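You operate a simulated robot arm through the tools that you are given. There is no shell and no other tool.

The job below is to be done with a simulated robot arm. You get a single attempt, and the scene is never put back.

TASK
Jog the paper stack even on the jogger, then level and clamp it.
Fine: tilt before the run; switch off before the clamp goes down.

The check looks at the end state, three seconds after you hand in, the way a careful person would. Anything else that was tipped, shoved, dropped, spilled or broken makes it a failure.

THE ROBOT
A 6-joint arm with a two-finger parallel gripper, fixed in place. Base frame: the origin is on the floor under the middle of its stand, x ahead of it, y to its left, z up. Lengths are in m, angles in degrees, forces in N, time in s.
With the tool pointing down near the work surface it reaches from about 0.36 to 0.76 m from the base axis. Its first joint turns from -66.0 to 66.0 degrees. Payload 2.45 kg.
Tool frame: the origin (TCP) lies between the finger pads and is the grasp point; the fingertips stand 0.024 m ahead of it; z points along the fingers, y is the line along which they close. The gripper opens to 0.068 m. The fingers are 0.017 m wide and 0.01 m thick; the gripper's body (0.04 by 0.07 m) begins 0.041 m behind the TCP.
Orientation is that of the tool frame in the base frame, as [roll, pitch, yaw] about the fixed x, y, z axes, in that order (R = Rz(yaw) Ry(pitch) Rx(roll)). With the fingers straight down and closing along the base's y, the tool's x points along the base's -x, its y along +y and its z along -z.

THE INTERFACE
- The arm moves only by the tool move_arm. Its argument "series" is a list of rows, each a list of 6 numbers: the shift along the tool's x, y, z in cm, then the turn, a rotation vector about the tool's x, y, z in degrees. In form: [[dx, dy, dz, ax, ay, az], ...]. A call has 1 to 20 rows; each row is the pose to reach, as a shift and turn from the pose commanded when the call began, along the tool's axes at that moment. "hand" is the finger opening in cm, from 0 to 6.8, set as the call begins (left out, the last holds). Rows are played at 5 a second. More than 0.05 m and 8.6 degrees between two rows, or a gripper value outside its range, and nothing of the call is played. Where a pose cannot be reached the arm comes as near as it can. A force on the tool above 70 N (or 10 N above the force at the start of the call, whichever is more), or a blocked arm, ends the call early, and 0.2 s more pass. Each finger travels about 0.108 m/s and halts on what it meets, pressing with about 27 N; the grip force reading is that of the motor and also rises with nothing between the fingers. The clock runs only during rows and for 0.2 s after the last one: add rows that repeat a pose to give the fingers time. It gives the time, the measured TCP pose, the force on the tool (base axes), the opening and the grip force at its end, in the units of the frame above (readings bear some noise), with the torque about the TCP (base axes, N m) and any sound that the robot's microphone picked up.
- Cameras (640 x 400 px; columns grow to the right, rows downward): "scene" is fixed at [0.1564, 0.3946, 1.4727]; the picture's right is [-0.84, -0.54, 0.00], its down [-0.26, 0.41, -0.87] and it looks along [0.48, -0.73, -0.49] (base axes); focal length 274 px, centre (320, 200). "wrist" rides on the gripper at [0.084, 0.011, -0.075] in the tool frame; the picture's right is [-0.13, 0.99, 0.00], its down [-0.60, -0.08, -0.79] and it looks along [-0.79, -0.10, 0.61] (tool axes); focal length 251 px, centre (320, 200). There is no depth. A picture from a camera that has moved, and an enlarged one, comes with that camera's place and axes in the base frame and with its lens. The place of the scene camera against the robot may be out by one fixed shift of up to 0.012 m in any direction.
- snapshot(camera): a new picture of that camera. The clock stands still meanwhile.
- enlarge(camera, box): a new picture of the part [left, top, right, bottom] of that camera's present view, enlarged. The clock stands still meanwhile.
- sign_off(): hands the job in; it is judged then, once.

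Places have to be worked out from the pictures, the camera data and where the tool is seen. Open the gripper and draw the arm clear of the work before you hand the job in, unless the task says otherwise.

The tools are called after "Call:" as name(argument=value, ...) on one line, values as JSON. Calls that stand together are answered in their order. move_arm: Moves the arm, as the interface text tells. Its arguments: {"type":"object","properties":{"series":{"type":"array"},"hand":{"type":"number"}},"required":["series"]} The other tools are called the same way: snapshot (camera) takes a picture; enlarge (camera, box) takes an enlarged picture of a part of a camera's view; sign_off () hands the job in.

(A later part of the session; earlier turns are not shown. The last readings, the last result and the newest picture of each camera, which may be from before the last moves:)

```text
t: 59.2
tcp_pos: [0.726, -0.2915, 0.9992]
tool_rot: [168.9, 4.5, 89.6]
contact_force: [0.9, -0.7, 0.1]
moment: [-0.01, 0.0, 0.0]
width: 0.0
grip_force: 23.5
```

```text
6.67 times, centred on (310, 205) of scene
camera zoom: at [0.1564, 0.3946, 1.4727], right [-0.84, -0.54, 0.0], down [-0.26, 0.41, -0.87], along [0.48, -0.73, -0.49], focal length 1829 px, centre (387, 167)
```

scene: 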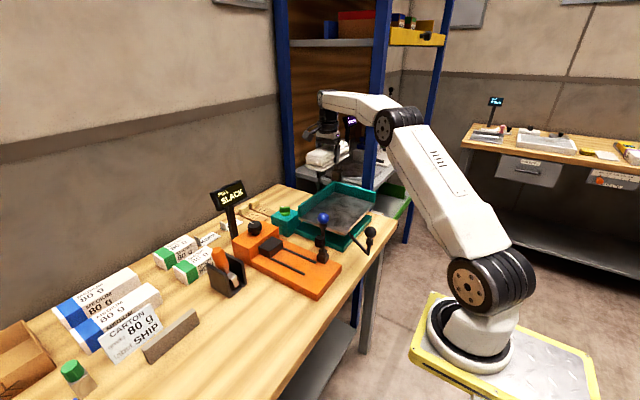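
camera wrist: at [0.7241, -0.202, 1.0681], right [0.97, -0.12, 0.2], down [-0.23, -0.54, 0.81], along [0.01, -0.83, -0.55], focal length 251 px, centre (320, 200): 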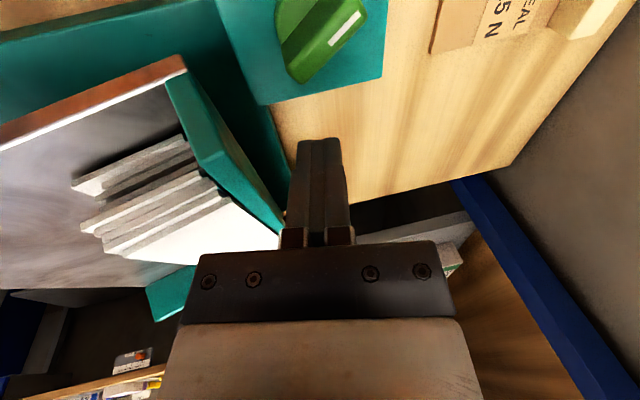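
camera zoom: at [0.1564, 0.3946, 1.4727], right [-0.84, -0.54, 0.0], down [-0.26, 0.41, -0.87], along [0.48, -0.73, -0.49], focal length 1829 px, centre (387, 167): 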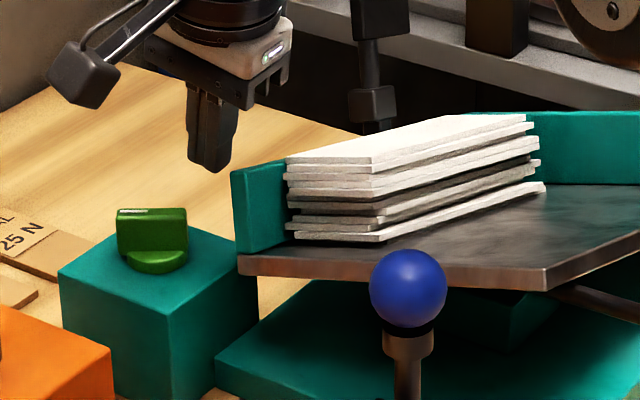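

Wing runs from (0.727,-0.267) to (0.759,-0.246), centre (0.743,-0.257). I lower to TCP z≈0.970 with the fingertip centred at x≈0.721 so that its push acts on the near tip with a good lever arm.

Call:
move_arm(series=[[0.1, -0.75, 1.3, 0, 0, 0], [0.22, -1.49, 2.65, 0, 0, 0], [0.22, -1.49, 2.65, 0, 0, 0]])

Call:
enlarge(camera="wrist", box=[230, 0, 410, 160])

Call:
enlarge(camera="scene", box=[275, 175, 345, 235])

```text
t: 60.0
tcp_pos: [0.7166, -0.292, 0.9708]
tool_rot: [169.0, 4.6, 89.6]
contact_force: [0.3, -0.4, 0.4]
moment: [0.0, 0.02, 0.02]
width: 0.0
grip_force: 23.5
```

```text
2.50 times, centred on (320, 80) of wrist
camera zoom: at [0.7149, -0.2032, 1.0394], right [0.97, -0.12, 0.2], down [-0.23, -0.54, 0.81], along [0.01, -0.83, -0.55], focal length 629 px, centre (320, 500)
```

zoom: 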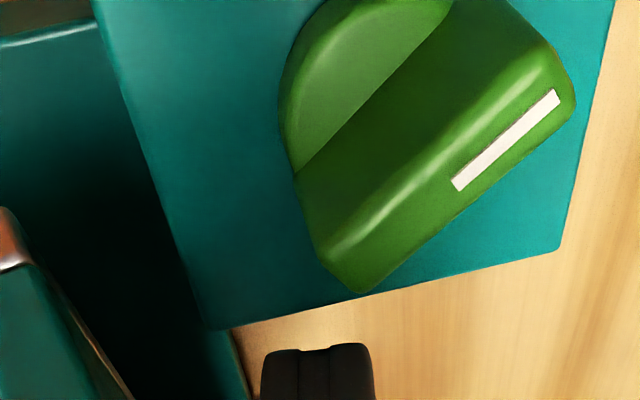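

```text
6.67 times, centred on (310, 205) of scene
camera zoom: at [0.1564, 0.3946, 1.4727], right [-0.84, -0.54, 0.0], down [-0.26, 0.41, -0.87], along [0.48, -0.73, -0.49], focal length 1829 px, centre (387, 167)
```

zoom: 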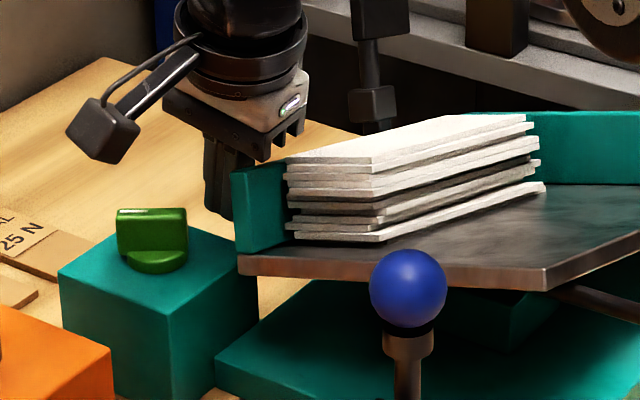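

The fingertip sits just on the -y side of the wing's near corner. I push slowly toward +y by 2.8 cm (about a 66° turn) and listen.

Call:
move_arm(series=[[1.0, 0, -0.08, 0, 0, 0], [1.6, 0, -0.12, 0, 0, 0], [2.0, 0, -0.16, 0, 0, 0], [2.4, 0, -0.19, 0, 0, 0], [2.8, 0, -0.22, 0, 0, 0], [2.8, 0, -0.22, 0, 0, 0]])

Call:
enlarge(camera="wrist", box=[230, 0, 410, 160])

Call:
enlarge(camera="scene", box=[275, 175, 345, 235])

```text
t: 61.4
tcp_pos: [0.7181, -0.2613, 0.9693]
tool_rot: [168.7, 4.4, 89.6]
contact_force: [-6.9, -4.8, 2.3]
moment: [-0.11, 0.11, -0.02]
width: 0.0
grip_force: 23.3
```

```text
2.50 times, centred on (320, 80) of wrist
camera zoom: at [0.7155, -0.1729, 1.0391], right [0.97, -0.12, 0.2], down [-0.24, -0.54, 0.81], along [0.01, -0.83, -0.56], focal length 629 px, centre (320, 500)
```

zoom: 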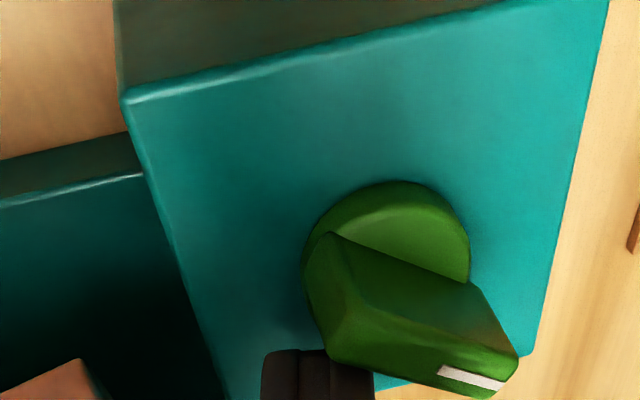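

```text
6.67 times, centred on (310, 205) of scene
camera zoom: at [0.1561, 0.3946, 1.4728], right [-0.84, -0.54, 0.0], down [-0.26, 0.41, -0.87], along [0.48, -0.73, -0.49], focal length 1829 px, centre (387, 167)
```

zoom: 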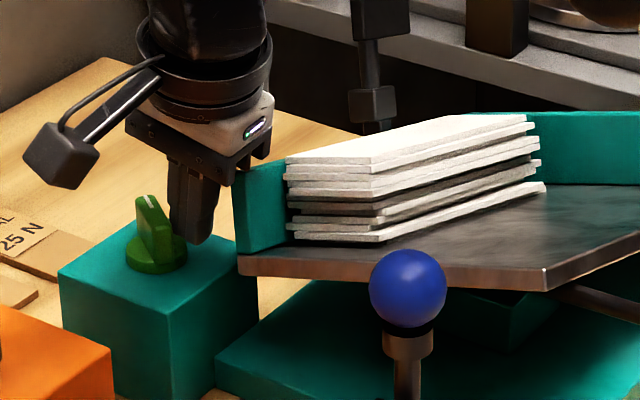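

The knob turned clockwise about 50° but no sound yet. I push further toward +y.

Call:
move_arm(series=[[0.2, 0, -0.02, 0, 0, 0], [0.4, 0, -0.03, 0, 0, 0], [0.6, 0, -0.05, 0, 0, 0], [0.6, 0, -0.05, 0, 0, 0]])

Call:
enlarge(camera="wrist", box=[230, 0, 410, 160])

Call:
enlarge(camera="scene", box=[275, 175, 345, 235])

```text
t: 62.4
tcp_pos: [0.7169, -0.2604, 0.9704]
tool_rot: [168.7, 4.7, 89.4]
contact_force: [4.3, -24.0, -3.1]
moment: [-0.55, -0.04, -0.36]
width: 0.0
grip_force: 23.6
```

```text
2.50 times, centred on (320, 80) of wrist
camera zoom: at [0.7144, -0.1713, 1.0395], right [0.97, -0.12, 0.2], down [-0.24, -0.54, 0.81], along [0.01, -0.83, -0.55], focal length 629 px, centre (320, 500)
```

zoom: 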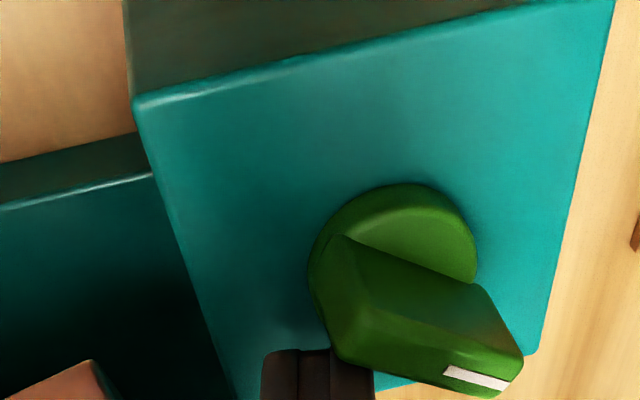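

```text
6.67 times, centred on (310, 205) of scene
camera zoom: at [0.1566, 0.3939, 1.4729], right [-0.84, -0.54, 0.0], down [-0.27, 0.41, -0.87], along [0.48, -0.73, -0.49], focal length 1829 px, centre (387, 167)
```

zoom: 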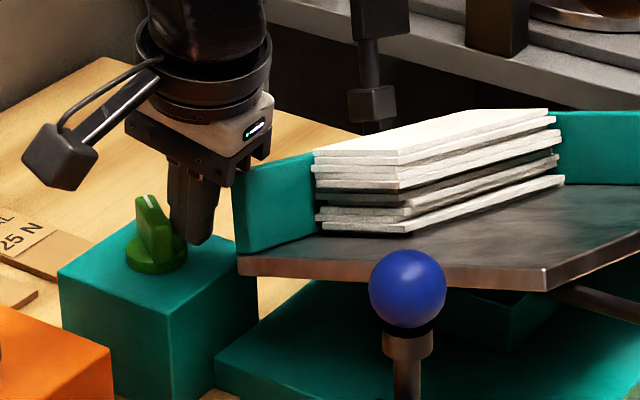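

The stack is now sliding along the far wall toward the corner — the jogger runs, and the knob is at its stop (24 N). I back the finger off, rise a little, and let it run while watching.

Call:
move_arm(series=[[-0.6, 0, 0.05, 0, 0, 0], [-1.2, 0, 0.1, 0, 0, 0], [-1.2, 0.5, -2.5, 0, 0, 0], [-1.2, 1.0, -5, 0, 0, 0], [-1.2, 1.6, -8, 0, 0, 0], [-1.2, 1.6, -8, 0, 0, 0], [-1.2, 1.6, -8, 0, 0, 0], [-1.2, 1.6, -8, 0, 0, 0]])

Call:
enlarge(camera="scene", box=[275, 165, 395, 245])

Call:
snapshot(camera="wrist")

```text
t: 64.2
tcp_pos: [0.7171, -0.2638, 1.0534]
tool_rot: [168.8, 4.5, 89.6]
contact_force: [-0.4, 0.4, 0.2]
moment: [-0.02, 0.02, -0.02]
width: 0.0
grip_force: 23.9
```

```text
5.00 times, centred on (335, 205) of scene
camera zoom: at [0.1564, 0.3946, 1.4727], right [-0.84, -0.54, 0.0], down [-0.26, 0.41, -0.87], along [0.48, -0.73, -0.49], focal length 1372 px, centre (245, 175)
```

zoom: 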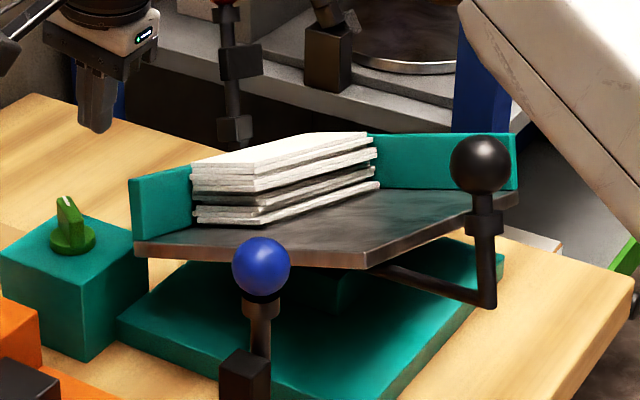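

```text
taken
camera wrist: at [0.7145, -0.1741, 1.1212], right [0.97, -0.12, 0.2], down [-0.23, -0.54, 0.81], along [0.01, -0.83, -0.55], focal length 251 px, centre (320, 200)
```

wrist: 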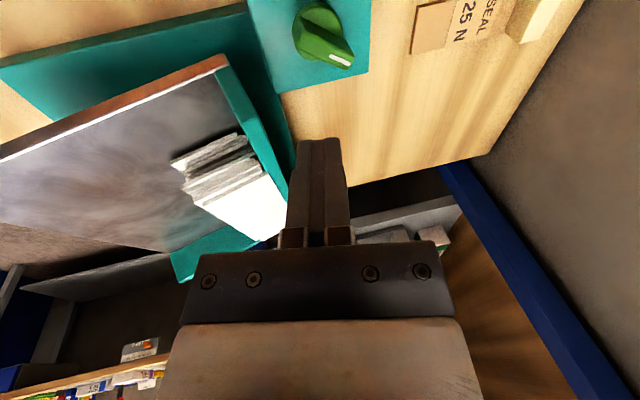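

The stack is moving into the corner and the sheets look closer together. I wait about 4 s more.

Call:
move_arm(series=[[0, 0, 0, 0, 0, 0], [0, 0, 0, 0, 0, 0], [0, 0, 0, 0, 0, 0], [0, 0, 0, 0, 0, 0], [0, 0, 0, 0, 0, 0], [0, 0, 0, 0, 0, 0], [0, 0, 0, 0, 0, 0], [0, 0, 0, 0, 0, 0], [0, 0, 0, 0, 0, 0], [0, 0, 0, 0, 0, 0], [0, 0, 0, 0, 0, 0], [0, 0, 0, 0, 0, 0], [0, 0, 0, 0, 0, 0], [0, 0, 0, 0, 0, 0], [0, 0, 0, 0, 0, 0], [0, 0, 0, 0, 0, 0], [0, 0, 0, 0, 0, 0], [0, 0, 0, 0, 0, 0], [0, 0, 0, 0, 0, 0], [0, 0, 0, 0, 0, 0]])

Call:
enlarge(camera="scene", box=[275, 165, 395, 245])

Call:
enlarge(camera="wrist", box=[140, 100, 320, 260])

```text
t: 68.4
tcp_pos: [0.7159, -0.2641, 1.052]
tool_rot: [168.8, 4.5, 89.5]
contact_force: [-0.6, 0.8, -0.8]
moment: [0.01, -0.04, -0.02]
width: 0.0002
grip_force: 23.7
```

```text
5.00 times, centred on (335, 205) of scene
camera zoom: at [0.1564, 0.3946, 1.4727], right [-0.84, -0.54, 0.0], down [-0.26, 0.41, -0.87], along [0.48, -0.73, -0.49], focal length 1372 px, centre (245, 175)
```

zoom: 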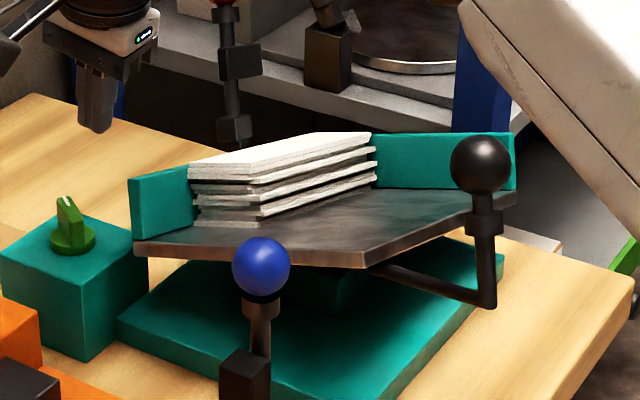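

```text
2.50 times, centred on (230, 180) of wrist
camera zoom: at [0.7145, -0.1741, 1.1211], right [0.97, -0.12, 0.2], down [-0.23, -0.54, 0.81], along [0.01, -0.83, -0.55], focal length 629 px, centre (545, 250)
```

zoom: 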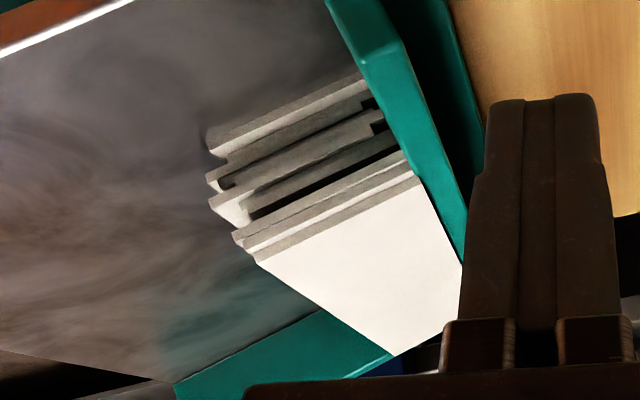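

The stack rests in the corner but the sheet ends are still staggered. I zoom in and let it run longer.

Call:
enlarge(camera="scene", box=[305, 185, 355, 220])

Call:
move_arm(series=[[0, 0, 0, 0, 0, 0], [0, 0, 0, 0, 0, 0], [0, 0, 0, 0, 0, 0], [0, 0, 0, 0, 0, 0], [0, 0, 0, 0, 0, 0], [0, 0, 0, 0, 0, 0], [0, 0, 0, 0, 0, 0], [0, 0, 0, 0, 0, 0], [0, 0, 0, 0, 0, 0], [0, 0, 0, 0, 0, 0], [0, 0, 0, 0, 0, 0], [0, 0, 0, 0, 0, 0], [0, 0, 0, 0, 0, 0], [0, 0, 0, 0, 0, 0], [0, 0, 0, 0, 0, 0], [0, 0, 0, 0, 0, 0], [0, 0, 0, 0, 0, 0], [0, 0, 0, 0, 0, 0], [0, 0, 0, 0, 0, 0], [0, 0, 0, 0, 0, 0]])

Call:
enlarge(camera="scene", box=[305, 185, 355, 220])

Call:
enlarge(camera="wrist", box=[140, 100, 320, 260])

```text
11.43 times, centred on (330, 202) of scene
camera zoom: at [0.1564, 0.3946, 1.4727], right [-0.84, -0.54, 0.0], down [-0.26, 0.41, -0.87], along [0.48, -0.73, -0.49], focal length 3136 px, centre (206, 171)
```

zoom: 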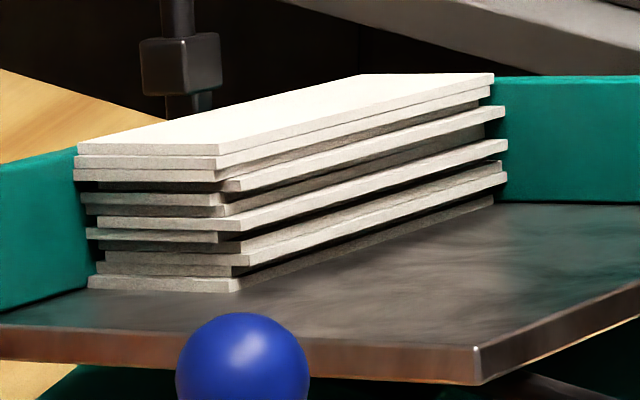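

```text
t: 72.6
tcp_pos: [0.7178, -0.2628, 1.0535]
tool_rot: [168.9, 4.5, 89.5]
contact_force: [0.1, 0.1, -0.5]
moment: [0.0, -0.02, -0.01]
width: 0.0003
grip_force: 23.6
```

```text
11.43 times, centred on (330, 202) of scene
camera zoom: at [0.1564, 0.3946, 1.4727], right [-0.84, -0.54, 0.0], down [-0.26, 0.41, -0.87], along [0.48, -0.73, -0.49], focal length 3136 px, centre (206, 171)
```

zoom: 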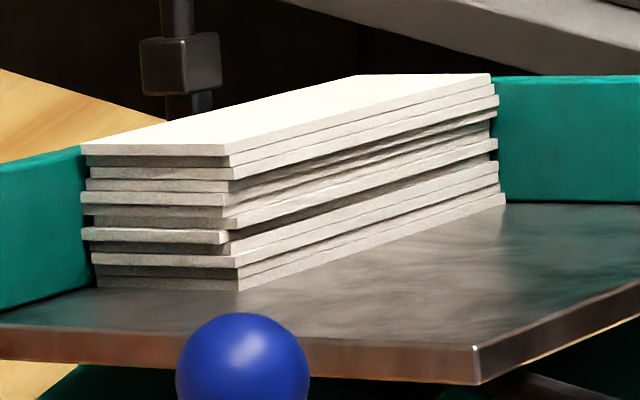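

```text
2.50 times, centred on (230, 180) of wrist
camera zoom: at [0.7145, -0.1741, 1.1212], right [0.97, -0.12, 0.2], down [-0.23, -0.54, 0.81], along [0.01, -0.83, -0.55], focal length 629 px, centre (545, 250)
```

zoom: 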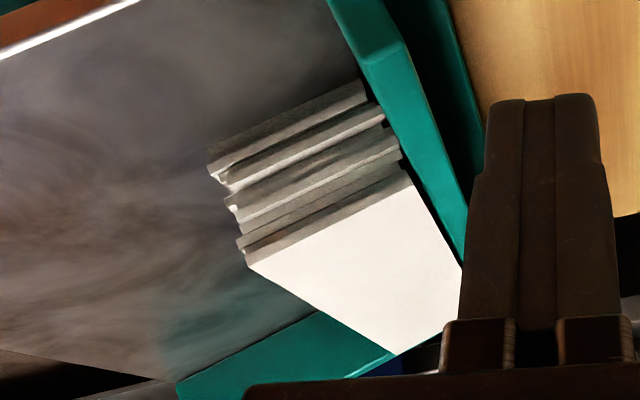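

The sheets are clearly evening out as it runs. I let it run another 4 s and look again.

Call:
move_arm(series=[[0, 0, 0, 0, 0, 0], [0, 0, 0, 0, 0, 0], [0, 0, 0, 0, 0, 0], [0, 0, 0, 0, 0, 0], [0, 0, 0, 0, 0, 0], [0, 0, 0, 0, 0, 0], [0, 0, 0, 0, 0, 0], [0, 0, 0, 0, 0, 0], [0, 0, 0, 0, 0, 0], [0, 0, 0, 0, 0, 0], [0, 0, 0, 0, 0, 0], [0, 0, 0, 0, 0, 0], [0, 0, 0, 0, 0, 0], [0, 0, 0, 0, 0, 0], [0, 0, 0, 0, 0, 0], [0, 0, 0, 0, 0, 0], [0, 0, 0, 0, 0, 0], [0, 0, 0, 0, 0, 0], [0, 0, 0, 0, 0, 0], [0, 0, 0, 0, 0, 0]])

Call:
enlarge(camera="scene", box=[305, 185, 355, 220])

```text
t: 76.8
tcp_pos: [0.7169, -0.2634, 1.0527]
tool_rot: [169.0, 4.4, 89.6]
contact_force: [-0.4, 0.2, 0.0]
moment: [0.02, 0.03, 0.02]
width: 0.0
grip_force: 23.5
```

```text
11.43 times, centred on (330, 202) of scene
camera zoom: at [0.1564, 0.3946, 1.4727], right [-0.84, -0.54, 0.0], down [-0.26, 0.41, -0.87], along [0.48, -0.73, -0.49], focal length 3136 px, centre (206, 171)
```

zoom: 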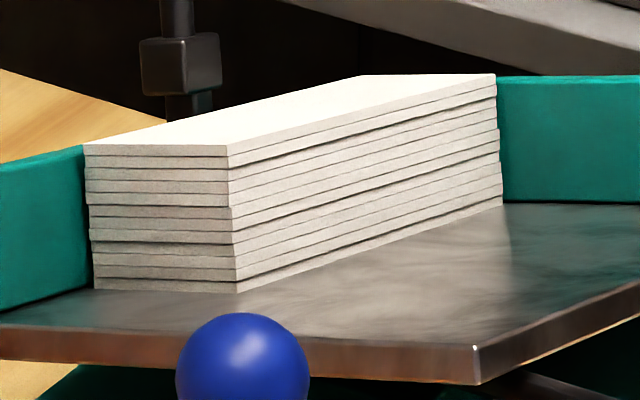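

Almost perfectly even now (12 sheets aligned). A few more seconds to finish.

Call:
move_arm(series=[[0, 0, 0, 0, 0, 0], [0, 0, 0, 0, 0, 0], [0, 0, 0, 0, 0, 0], [0, 0, 0, 0, 0, 0], [0, 0, 0, 0, 0, 0], [0, 0, 0, 0, 0, 0], [0, 0, 0, 0, 0, 0], [0, 0, 0, 0, 0, 0], [0, 0, 0, 0, 0, 0], [0, 0, 0, 0, 0, 0], [0, 0, 0, 0, 0, 0], [0, 0, 0, 0, 0, 0], [0, 0, 0, 0, 0, 0], [0, 0, 0, 0, 0, 0], [0, 0, 0, 0, 0, 0], [0, 0, 0, 0, 0, 0]])

Call:
enlarge(camera="scene", box=[305, 185, 355, 220])

Call:
snapshot(camera="wrist")

```text
t: 80.2
tcp_pos: [0.716, -0.2634, 1.0528]
tool_rot: [168.9, 4.4, 89.6]
contact_force: [0.5, 0.4, -0.5]
moment: [0.0, 0.0, 0.02]
width: 0.0
grip_force: 23.6
```

```text
11.43 times, centred on (330, 202) of scene
camera zoom: at [0.1564, 0.3946, 1.4727], right [-0.84, -0.54, 0.0], down [-0.26, 0.41, -0.87], along [0.48, -0.73, -0.49], focal length 3136 px, centre (206, 171)
```

zoom: 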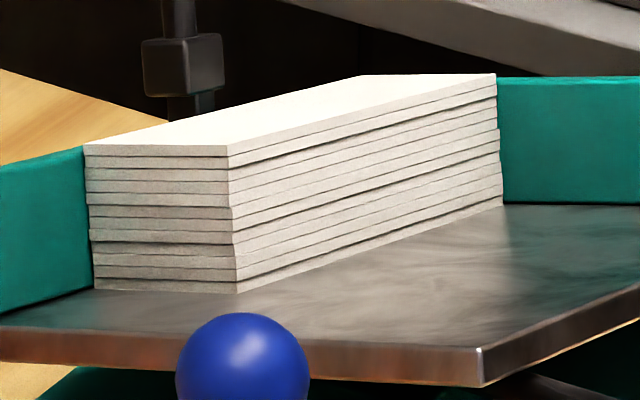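

```text
taken
camera wrist: at [0.7145, -0.1741, 1.1212], right [0.97, -0.12, 0.2], down [-0.23, -0.54, 0.81], along [0.01, -0.83, -0.55], focal length 251 px, centre (320, 200)
```

wrist: 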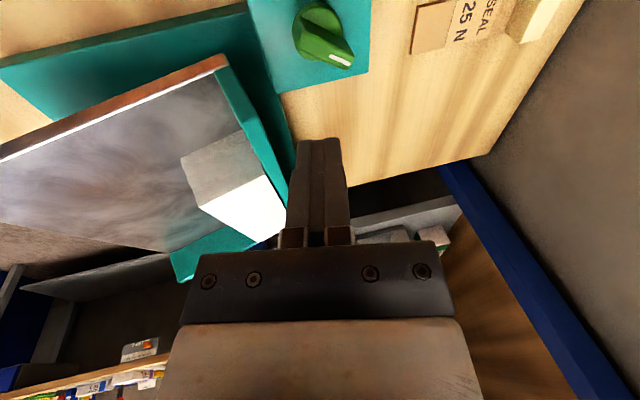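

The stack is even and no longer changing. Now I switch off: I'll push the wing's near tip back from the +y side. First a close look at the knob's current position.

Call:
enlarge(camera="wrist", box=[260, 0, 400, 100])

```text
4.00 times, centred on (330, 50) of wrist
camera zoom: at [0.7145, -0.1741, 1.1212], right [0.97, -0.12, 0.2], down [-0.23, -0.54, 0.81], along [0.01, -0.83, -0.55], focal length 1006 px, centre (280, 800)
```

zoom: 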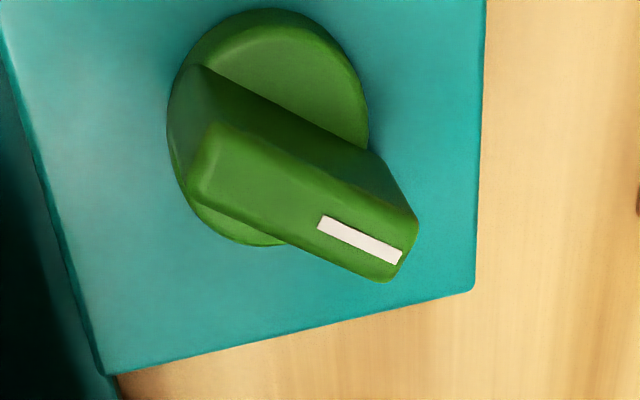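

The wing now points at -34° (67° turned), its near tip's +y corner at ≈(0.729,-0.242). I move to the +y side (y≈-0.216), and descend beside the tip.

Call:
move_arm(series=[[2.4, 0, -0.18, 0, 0, 0], [4.73, 0.04, -0.37, 0, 0, 0], [4.95, -0.5, 2.3, 0, 0, 0], [5.16, -1.03, 5.0, 0, 0, 0], [5.37, -1.56, 7.75, 0, 0, 0], [5.37, -1.56, 7.75, 0, 0, 0]])

Call:
snapshot(camera="wrist")

Call:
enlarge(camera="scene", box=[265, 165, 345, 245])

```text
t: 81.6
tcp_pos: [0.7163, -0.2153, 0.9698]
tool_rot: [168.8, 4.6, 89.6]
contact_force: [0.2, -0.5, 0.1]
moment: [-0.03, 0.01, 0.01]
width: 0.0
grip_force: 23.3
```

```text
taken
camera wrist: at [0.7144, -0.1255, 1.0378], right [0.97, -0.12, 0.2], down [-0.23, -0.54, 0.81], along [0.01, -0.83, -0.55], focal length 251 px, centre (320, 200)
```

wrist: 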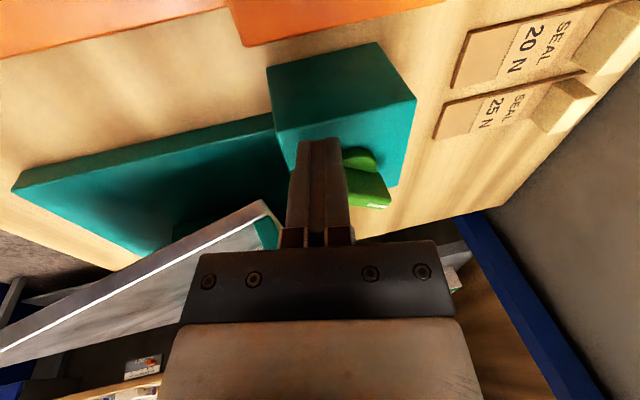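

```text
5.00 times, centred on (305, 205) of scene
camera zoom: at [0.1564, 0.3946, 1.4727], right [-0.84, -0.54, 0.0], down [-0.26, 0.41, -0.87], along [0.48, -0.73, -0.49], focal length 1372 px, centre (395, 175)
```

zoom: 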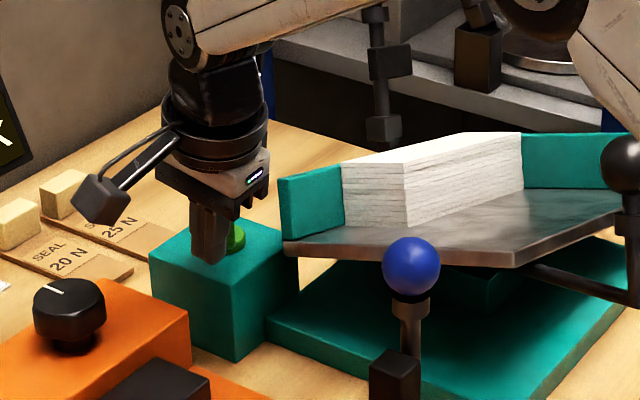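

The finger is on the +y side of the knob's near tip with free space. I push toward -y to rotate it back to off.

Call:
move_arm(series=[[-1.0, 0, 0.08, 0, 0, 0], [-1.5, 0, 0.12, 0, 0, 0], [-2.0, 0, 0.16, 0, 0, 0], [-2.5, 0, 0.2, 0, 0, 0], [-3.0, 0, 0.23, 0, 0, 0], [-3.3, 0, 0.26, 0, 0, 0], [-3.3, 0, 0.26, 0, 0, 0]])

Call:
enlarge(camera="wrist", box=[230, 100, 410, 230])

Call:
enlarge(camera="scene", box=[265, 165, 345, 245])

```text
t: 83.2
tcp_pos: [0.7179, -0.2455, 0.9689]
tool_rot: [169.1, 4.3, 89.9]
contact_force: [-9.2, 30.4, 2.0]
moment: [0.62, 0.18, 0.31]
width: 0.0003
grip_force: 23.4
```

```text
3.08 times, centred on (320, 165) of wrist
camera zoom: at [0.7148, -0.1563, 1.0378], right [0.97, -0.12, 0.2], down [-0.23, -0.54, 0.81], along [0.01, -0.83, -0.56], focal length 774 px, centre (320, 308)
```

zoom: 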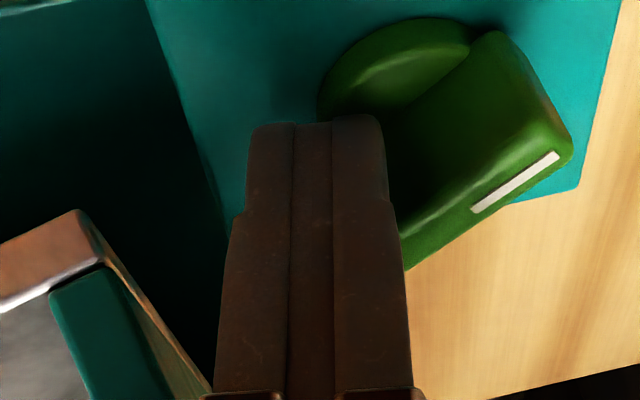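

```text
5.00 times, centred on (305, 205) of scene
camera zoom: at [0.1561, 0.3955, 1.4725], right [-0.84, -0.54, 0.0], down [-0.26, 0.41, -0.87], along [0.48, -0.73, -0.49], focal length 1372 px, centre (395, 175)
```

zoom: 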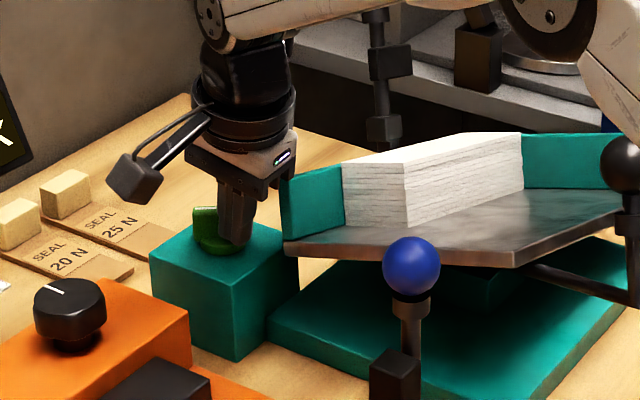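

Stop reached (30 N) with the pointer back at its original angle. I back off and rise to verify.

Call:
move_arm(series=[[1.0, 0, -0.08, 0, 0, 0], [2.0, 0, -0.16, 0, 0, 0], [1.8, 0.5, -2.8, 0, 0, 0], [1.6, 1.1, -5.6, 0, 0, 0], [1.4, 1.6, -8.3, 0, 0, 0], [1.1, 2.3, -12, 0, 0, 0], [1.1, 2.3, -12, 0, 0, 0]])

Call:
snapshot(camera="wrist")

Call:
enlarge(camera="scene", box=[265, 165, 385, 255])

```text
t: 84.8
tcp_pos: [0.7177, -0.2286, 1.0909]
tool_rot: [168.9, 4.5, 89.6]
contact_force: [-0.2, -0.2, 0.2]
moment: [-0.01, -0.01, 0.0]
width: 0.0
grip_force: 23.7
```

```text
taken
camera wrist: at [0.7148, -0.1389, 1.1592], right [0.97, -0.12, 0.2], down [-0.23, -0.54, 0.81], along [0.01, -0.83, -0.55], focal length 251 px, centre (320, 200)
```

wrist: 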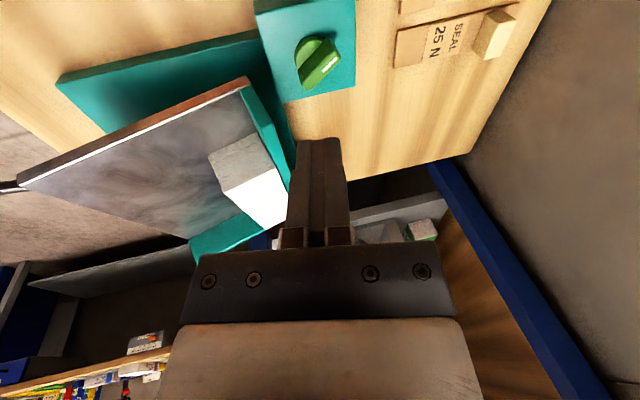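

```text
4.44 times, centred on (325, 210) of scene
camera zoom: at [0.1564, 0.3946, 1.4727], right [-0.84, -0.54, 0.0], down [-0.26, 0.41, -0.87], along [0.48, -0.73, -0.49], focal length 1220 px, centre (298, 156)
```

zoom: 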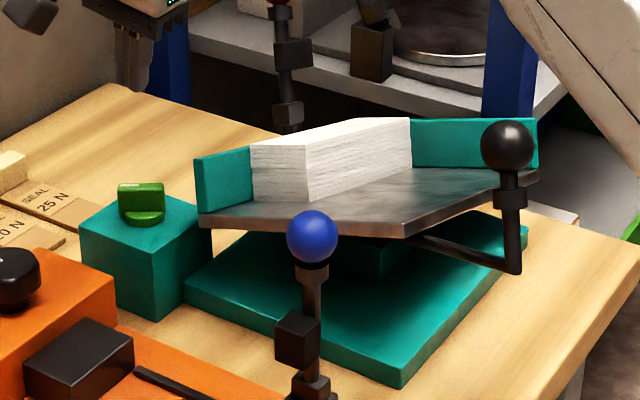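

The knob is back at its original off position and the stack stays even in the corner. Next is levelling: I retract upward, un-tilt the tool, and head for the black ball.

Call:
move_arm(series=[[0.25, -2.2, -3.2, 1.9, 0.7, 0], [0.5, -4.4, -6.4, 3.7, 1.5, 0], [0.75, -6.7, -9.6, 5.6, 2.2, 0], [1.0, -8.9, -12.7, 7.4, 3.0, 0], [1.25, -11.2, -15.9, 9.3, 3.7, 0], [1.5, -13.4, -19.1, 11.1, 4.5, 0], [1.5, -13.4, -19.1, 11.1, 4.5, 0]], hand=6.8)

```text
t: 86.4
tcp_pos: [0.5483, -0.1987, 1.25]
tool_rot: [180.0, 0.0, 90.0]
contact_force: [-0.2, 0.1, 0.1]
moment: [-0.03, -0.02, 0.0]
width: 0.0683
grip_force: 0.0
```

Upright and at (0.548,-0.199,1.25). I now go above the black ball (≈(0.42,-0.252)), rotating so the closing axis is along the tilt axis.

Call:
move_arm(series=[[-0.9, -2.1, 0.5, 0, 0, -7.4], [-1.8, -4.2, 1, 0, 0, -14.8], [-2.7, -6.4, 2, 0, 0, -22.2], [-3.5, -8.5, 3, 0, 0, -29.6], [-4.4, -10.7, 4, 0, 0, -37], [-5.3, -12.8, 5, 0, 0, -44.4], [-5.3, -12.8, 5, 0, 0, -44.4]])

Call:
snapshot(camera="wrist")

Call:
enlarge(camera="scene", box=[290, 120, 430, 260])

```text
t: 88.0
tcp_pos: [0.4208, -0.2516, 1.2007]
tool_rot: [-179.9, 0.0, 134.5]
contact_force: [-0.1, -0.4, -0.4]
moment: [-0.01, 0.01, 0.0]
width: 0.0682
grip_force: 0.0
```

```text
taken
camera wrist: at [0.3701, -0.1846, 1.2749], right [0.8, 0.6, 0.0], down [0.37, -0.49, 0.79], along [0.48, -0.63, -0.61], focal length 251 px, centre (320, 200)
```

wrist: 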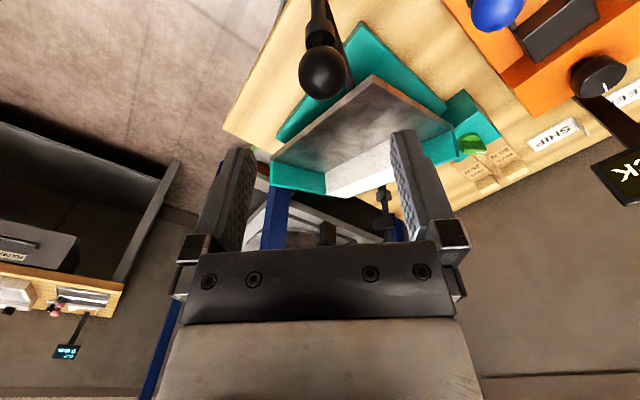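

```text
2.86 times, centred on (360, 190) of scene
camera zoom: at [0.1564, 0.3946, 1.4727], right [-0.84, -0.54, 0.0], down [-0.26, 0.41, -0.87], along [0.48, -0.73, -0.49], focal length 784 px, centre (206, 229)
```

zoom: 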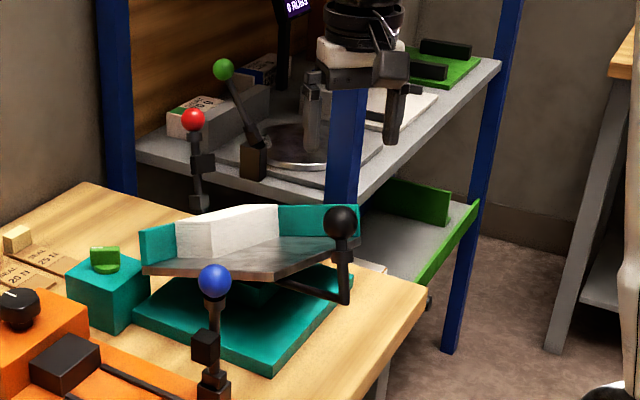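

The ball is right below (≈(0.422,-0.249)). I descend around it to z≈1.10, shifting 1 mm along the closing axis, and close on it.

Call:
move_arm(series=[[0, 0.1, 3, 0, 0, 0], [0, 0.1, 6, 0, 0, 0], [0, 0.1, 8.5, 0, 0, 0], [0, 0.1, 9.9, 0, 0, 0], [0, 0.1, 9.9, 0, 0, 0]])

Call:
enlarge(camera="wrist", box=[200, 80, 440, 240])

Call:
move_arm(series=[[0, 0, 0, 0, 0, 0], [0, 0, 0, 0, 0, 0], [0, 0, 0, 0, 0, 0], [0, 0, 0, 0, 0, 0]], hand=2.8)

```text
t: 89.2
tcp_pos: [0.4222, -0.2509, 1.0995]
tool_rot: [-180.0, 0.0, 134.4]
contact_force: [0.0, 0.3, 0.2]
moment: [-0.01, 0.0, 0.02]
width: 0.0681
grip_force: 0.1
```

```text
2.50 times, centred on (320, 160) of wrist
camera zoom: at [0.3715, -0.1838, 1.176], right [0.8, 0.6, 0.0], down [0.37, -0.49, 0.79], along [0.48, -0.63, -0.61], focal length 629 px, centre (320, 300)
```

zoom: 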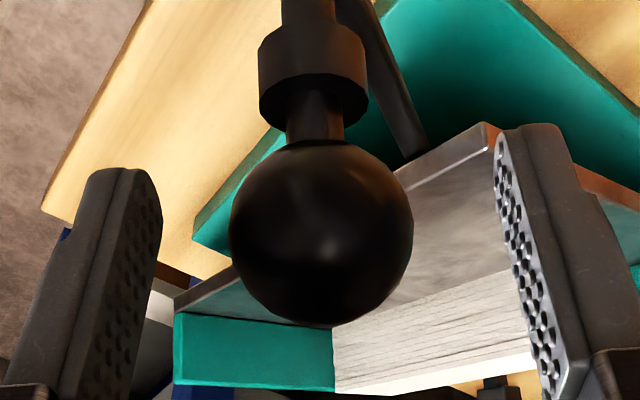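

```text
t: 90.2
tcp_pos: [0.4209, -0.2515, 1.1013]
tool_rot: [180.0, 0.2, 134.3]
contact_force: [-3.4, -3.8, -4.3]
moment: [-0.11, 0.03, -0.03]
width: 0.0355
grip_force: 44.9
```

Gripped. I bring the lever down along the measured arc, first to about half tilt, slowly so the stack is not disturbed.

Call:
move_arm(series=[[0.3, 0, 0.45, 0, 0, 0], [0.61, 0, 0.92, 0, 0, 0], [0.9, 0, 1.4, 0, 0, 0], [1.19, 0, 1.87, 0, 0, 0], [1.45, 0, 2.36, 0, 0, 0], [1.71, 0, 2.85, 0, 0, 0], [1.95, 0, 3.35, 0, 0, 0], [2.19, 0, 3.84, 0, 0, 0], [2.41, 0, 4.35, 0, 0, 0], [2.63, 0, 4.86, 0, 0, 0], [2.63, 0, 4.86, 0, 0, 0]])

Call:
enlarge(camera="scene", box=[290, 160, 420, 270])

```text
t: 92.6
tcp_pos: [0.4025, -0.2319, 1.0538]
tool_rot: [180.0, -0.1, 134.4]
contact_force: [-10.0, 8.5, 13.0]
moment: [-0.55, -0.6, -0.04]
width: 0.036
grip_force: 44.8
```

```text
3.64 times, centred on (355, 215) of scene
camera zoom: at [0.1559, 0.3951, 1.4727], right [-0.84, -0.54, 0.0], down [-0.26, 0.41, -0.87], along [0.48, -0.73, -0.49], focal length 998 px, centre (193, 146)
```

zoom: 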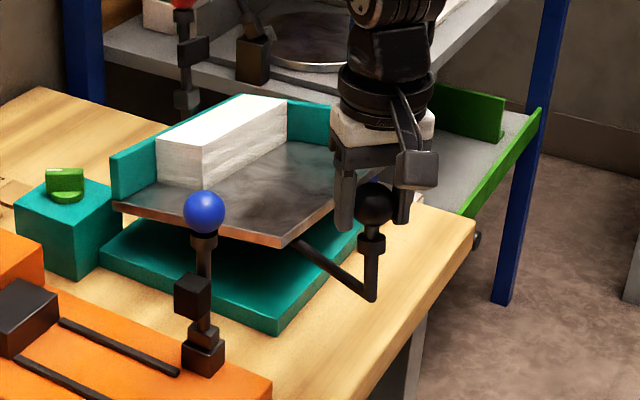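

Half-way, forces modest (~20 N). I continue down to the level position.

Call:
move_arm(series=[[0.28, 0, 0.5, 0, 0, 0], [0.51, 0, 1.03, 0, 0, 0], [0.7, 0, 1.55, 0, 0, 0], [0.85, 0, 2.08, 0, 0, 0], [1.0, 0, 2.6, 0, 0, 0], [1.16, 0, 3.15, 0, 0, 0], [1.3, 0, 3.7, 0, 0, 0], [1.41, 0, 4.23, 0, 0, 0], [1.52, 0, 4.7, 0, 0, 0], [1.59, 0, 5.05, 0, 0, 0], [1.59, 0, 5.05, 0, 0, 0]])

Call:
enlarge(camera="scene", box=[290, 160, 420, 270])

```text
t: 95.0
tcp_pos: [0.3932, -0.2232, 1.0034]
tool_rot: [180.0, 0.2, 134.3]
contact_force: [-12.2, 2.2, 30.0]
moment: [0.08, 0.13, 0.0]
width: 0.0353
grip_force: 45.1
```

```text
3.64 times, centred on (355, 215) of scene
camera zoom: at [0.1557, 0.3949, 1.4727], right [-0.84, -0.54, 0.0], down [-0.26, 0.41, -0.87], along [0.48, -0.73, -0.49], focal length 998 px, centre (193, 146)
```

zoom: 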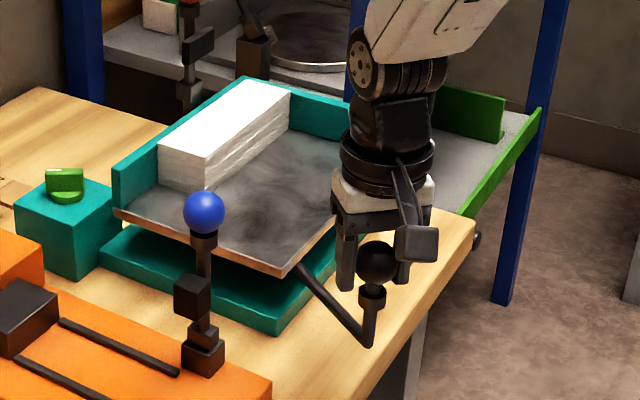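

Force up-load rose to 30 N near the original height; I press 2 mm further to make sure it is on the level stop.

Call:
move_arm(series=[[0.05, 0, 0.1, 0, 0, 0], [0.1, 0, 0.2, 0, 0, 0], [0.1, 0, 0.2, 0, 0, 0]])

```text
t: 95.8
tcp_pos: [0.3924, -0.2228, 1.0016]
tool_rot: [179.9, 0.5, 134.4]
contact_force: [-2.0, -12.2, 30.6]
moment: [-0.14, -0.12, 0.08]
width: 0.0352
grip_force: 45.1
```

Visually the plate corner is back at its original pixel. I open the fingers, rise clear, and compare with the very first enlarged picture.

Call:
move_arm(series=[[0, 0, 0, 0, 0, 0], [0, 0, 0, 0, 0, 0], [0, 0, -3, 0, 0, 0], [0, 0, -7, 0, 0, 0], [0, 0, -11, 0, 0, 0], [0, 0, -15, 0, 0, 0], [0, 0, -15, 0, 0, 0]], hand=6.8)

Call:
enlarge(camera="scene", box=[265, 175, 385, 255])

Call:
snapshot(camera="wrist")

```text
t: 97.4
tcp_pos: [0.3897, -0.2208, 1.1496]
tool_rot: [-180.0, 0.0, 134.4]
contact_force: [-0.3, 0.8, -0.6]
moment: [0.03, 0.02, -0.04]
width: 0.068
grip_force: 0.1
```

```text
5.00 times, centred on (325, 215) of scene
camera zoom: at [0.1564, 0.3947, 1.4727], right [-0.84, -0.54, 0.0], down [-0.26, 0.41, -0.87], along [0.48, -0.73, -0.49], focal length 1372 px, centre (295, 125)
```

zoom: 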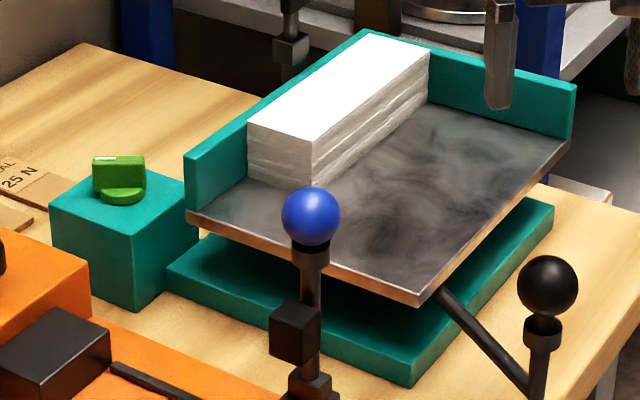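

```text
taken
camera wrist: at [0.3404, -0.1534, 1.2257], right [0.8, 0.6, 0.0], down [0.37, -0.49, 0.79], along [0.48, -0.63, -0.61], focal length 251 px, centre (320, 200)
```

wrist: 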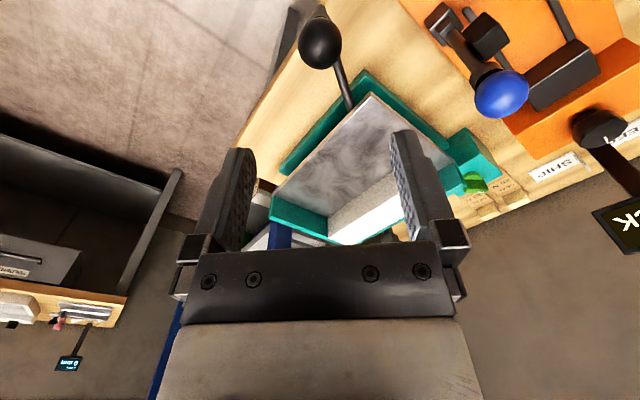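

Plate, lever and corner pixels match the original level picture exactly; the knob is off, the stack is even in the corner. Now the clamp: I move toward the red-ball lever, turning the tool to yaw 180° on the way, staying high.

Call:
move_arm(series=[[-3.2, -0.5, -2, 0, 0, -7.6], [-6.4, -1.1, -4, 0, 0, -15.2], [-9.5, -1.6, -6, 0, 0, -22.8], [-12.7, -2.2, -8, 0, 0, -30.4], [-15.9, -2.7, -10, 0, 0, -38], [-19.1, -3.3, -12, 0, 0, -45.6], [-19.1, -3.3, -12, 0, 0, -45.6]])

Call:
snapshot(camera="wrist")

```text
t: 99.0
tcp_pos: [0.5001, -0.3817, 1.269]
tool_rot: [180.0, -0.1, -179.9]
contact_force: [0.0, 0.3, 0.1]
moment: [0.01, -0.01, 0.02]
width: 0.0679
grip_force: 0.2
```

```text
taken
camera wrist: at [0.4177, -0.3707, 1.3442], right [0.13, 0.99, 0.0], down [0.6, -0.08, 0.79], along [0.79, -0.1, -0.61], focal length 251 px, centre (320, 200)
```

wrist: 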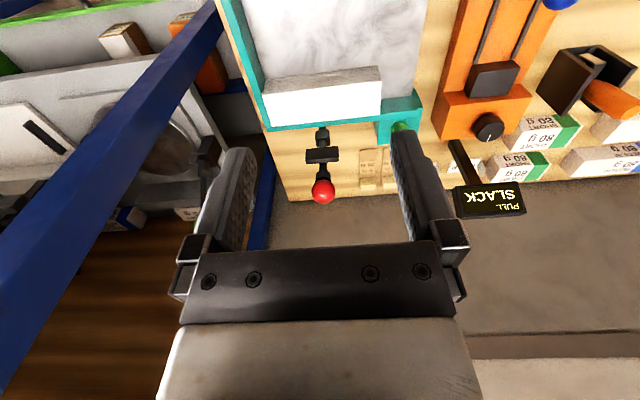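

A clear view of stack, wall and red lever. I enlarge to measure the lever and the stack.

Call:
enlarge(camera="wrist", box=[225, 50, 435, 215])

Call:
enlarge(camera="scene", box=[295, 130, 375, 215])

```text
2.42 times, centred on (330, 132) of wrist
camera zoom: at [0.4177, -0.3707, 1.3442], right [0.13, 0.99, 0.0], down [0.6, -0.08, 0.79], along [0.79, -0.1, -0.61], focal length 610 px, centre (296, 364)
```

zoom: 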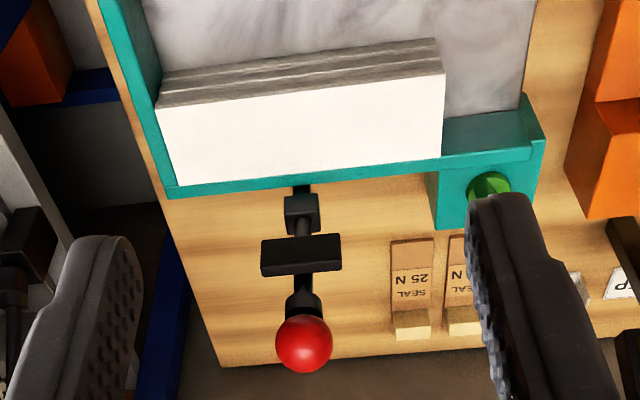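

```text
4.71 times, centred on (335, 172) of scene
camera zoom: at [0.1564, 0.3946, 1.4727], right [-0.84, -0.54, 0.0], down [-0.26, 0.41, -0.87], along [0.48, -0.73, -0.49], focal length 1291 px, centre (249, 329)
```

zoom: 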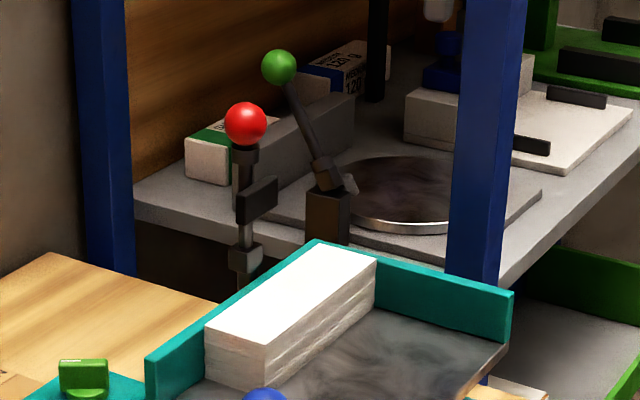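

Stack nests squarely in the corner (x 0.612–0.671, y -0.486…-0.302). The red lever stands upright: pivot ≈(0.694,-0.400,0.995), ball ≈(0.686,-0.4005,1.12), its pad will swing down toward -x onto the stack. I tilt the tool 25° outward and go to a pre-grasp point 9 cm back along the tool axis.

Call:
move_arm(series=[[-3.7, -0.5, 1.6, 0, -6.25, 0], [-7.4, -1.0, 3.3, 0, -12.5, 0], [-11.1, -1.4, 5.0, 0, -18.75, 0], [-14.8, -1.9, 6.64, 0, -25, 0], [-14.8, -1.9, 6.64, 0, -25, 0]])

Call:
snapshot(camera="wrist")

Call:
enlarge(camera="scene", box=[280, 100, 400, 220])

```text
t: 100.2
tcp_pos: [0.6502, -0.3991, 1.2039]
tool_rot: [180.0, 25.1, 180.0]
contact_force: [-0.1, -0.1, -0.6]
moment: [-0.02, 0.02, 0.01]
width: 0.0678
grip_force: 0.1
```

```text
taken
camera wrist: at [0.5424, -0.3886, 1.2356], right [0.12, 0.99, 0.05], down [0.21, -0.08, 0.97], along [0.97, -0.1, -0.22], focal length 251 px, centre (320, 200)
```

wrist: 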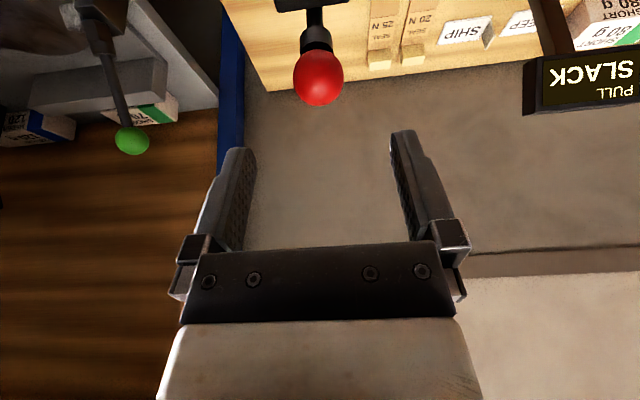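

```text
3.33 times, centred on (340, 160) of scene
camera zoom: at [0.1564, 0.3946, 1.4727], right [-0.84, -0.54, 0.0], down [-0.27, 0.41, -0.87], along [0.48, -0.73, -0.49], focal length 915 px, centre (253, 333)
```

zoom: 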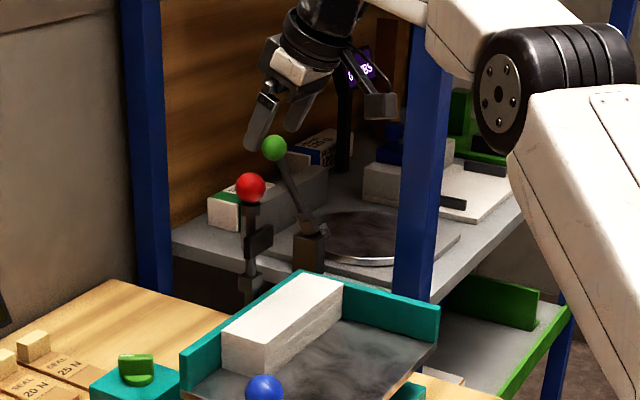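

The ball sits on the tool axis, 9 cm ahead, as computed. I advance along the tool axis so the fingers straddle it.

Call:
move_arm(series=[[0.1, 0, 3, 0, 0, 0], [0.2, -0.1, 6, 0, 0, 0], [0.28, -0.1, 8, 0, 0, 0], [0.28, -0.1, 9, 0, 0, 0], [0.28, -0.1, 9, 0, 0, 0]])

Call:
snapshot(camera="wrist")

Call:
enlarge(camera="scene", box=[280, 110, 380, 210])

```text
t: 101.4
tcp_pos: [0.685, -0.4007, 1.1215]
tool_rot: [179.9, 25.0, -179.9]
contact_force: [0.5, 0.2, 0.5]
moment: [0.02, 0.0, -0.03]
width: 0.0679
grip_force: 0.0
```

```text
taken
camera wrist: at [0.5772, -0.3904, 1.154], right [0.12, 0.99, 0.05], down [0.21, -0.08, 0.97], along [0.97, -0.1, -0.22], focal length 251 px, centre (320, 200)
```

wrist: 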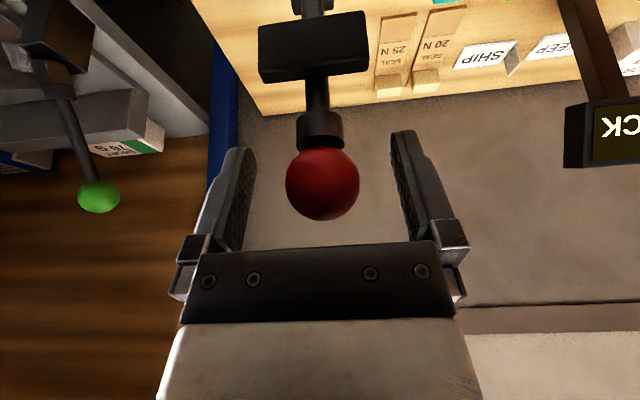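

```text
4.00 times, centred on (330, 160) of scene
camera zoom: at [0.1564, 0.3946, 1.4727], right [-0.84, -0.54, 0.0], down [-0.26, 0.41, -0.87], along [0.48, -0.73, -0.49], focal length 1098 px, centre (280, 360)
```

zoom: 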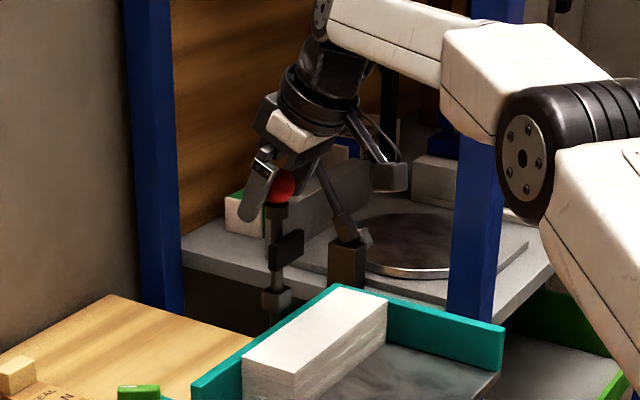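

The ball is centred between the fingers. I close gently on it.

Call:
move_arm(series=[[0, 0, 0, 0, 0, 0], [0, 0, 0, 0, 0, 0], [0, 0, 0, 0, 0, 0], [0, 0, 0, 0, 0, 0]], hand=2.8)

```text
t: 102.4
tcp_pos: [0.6841, -0.4007, 1.1215]
tool_rot: [180.0, 25.0, 179.9]
contact_force: [2.1, 2.2, -2.6]
moment: [0.07, -0.2, -0.01]
width: 0.0329
grip_force: 45.0
```

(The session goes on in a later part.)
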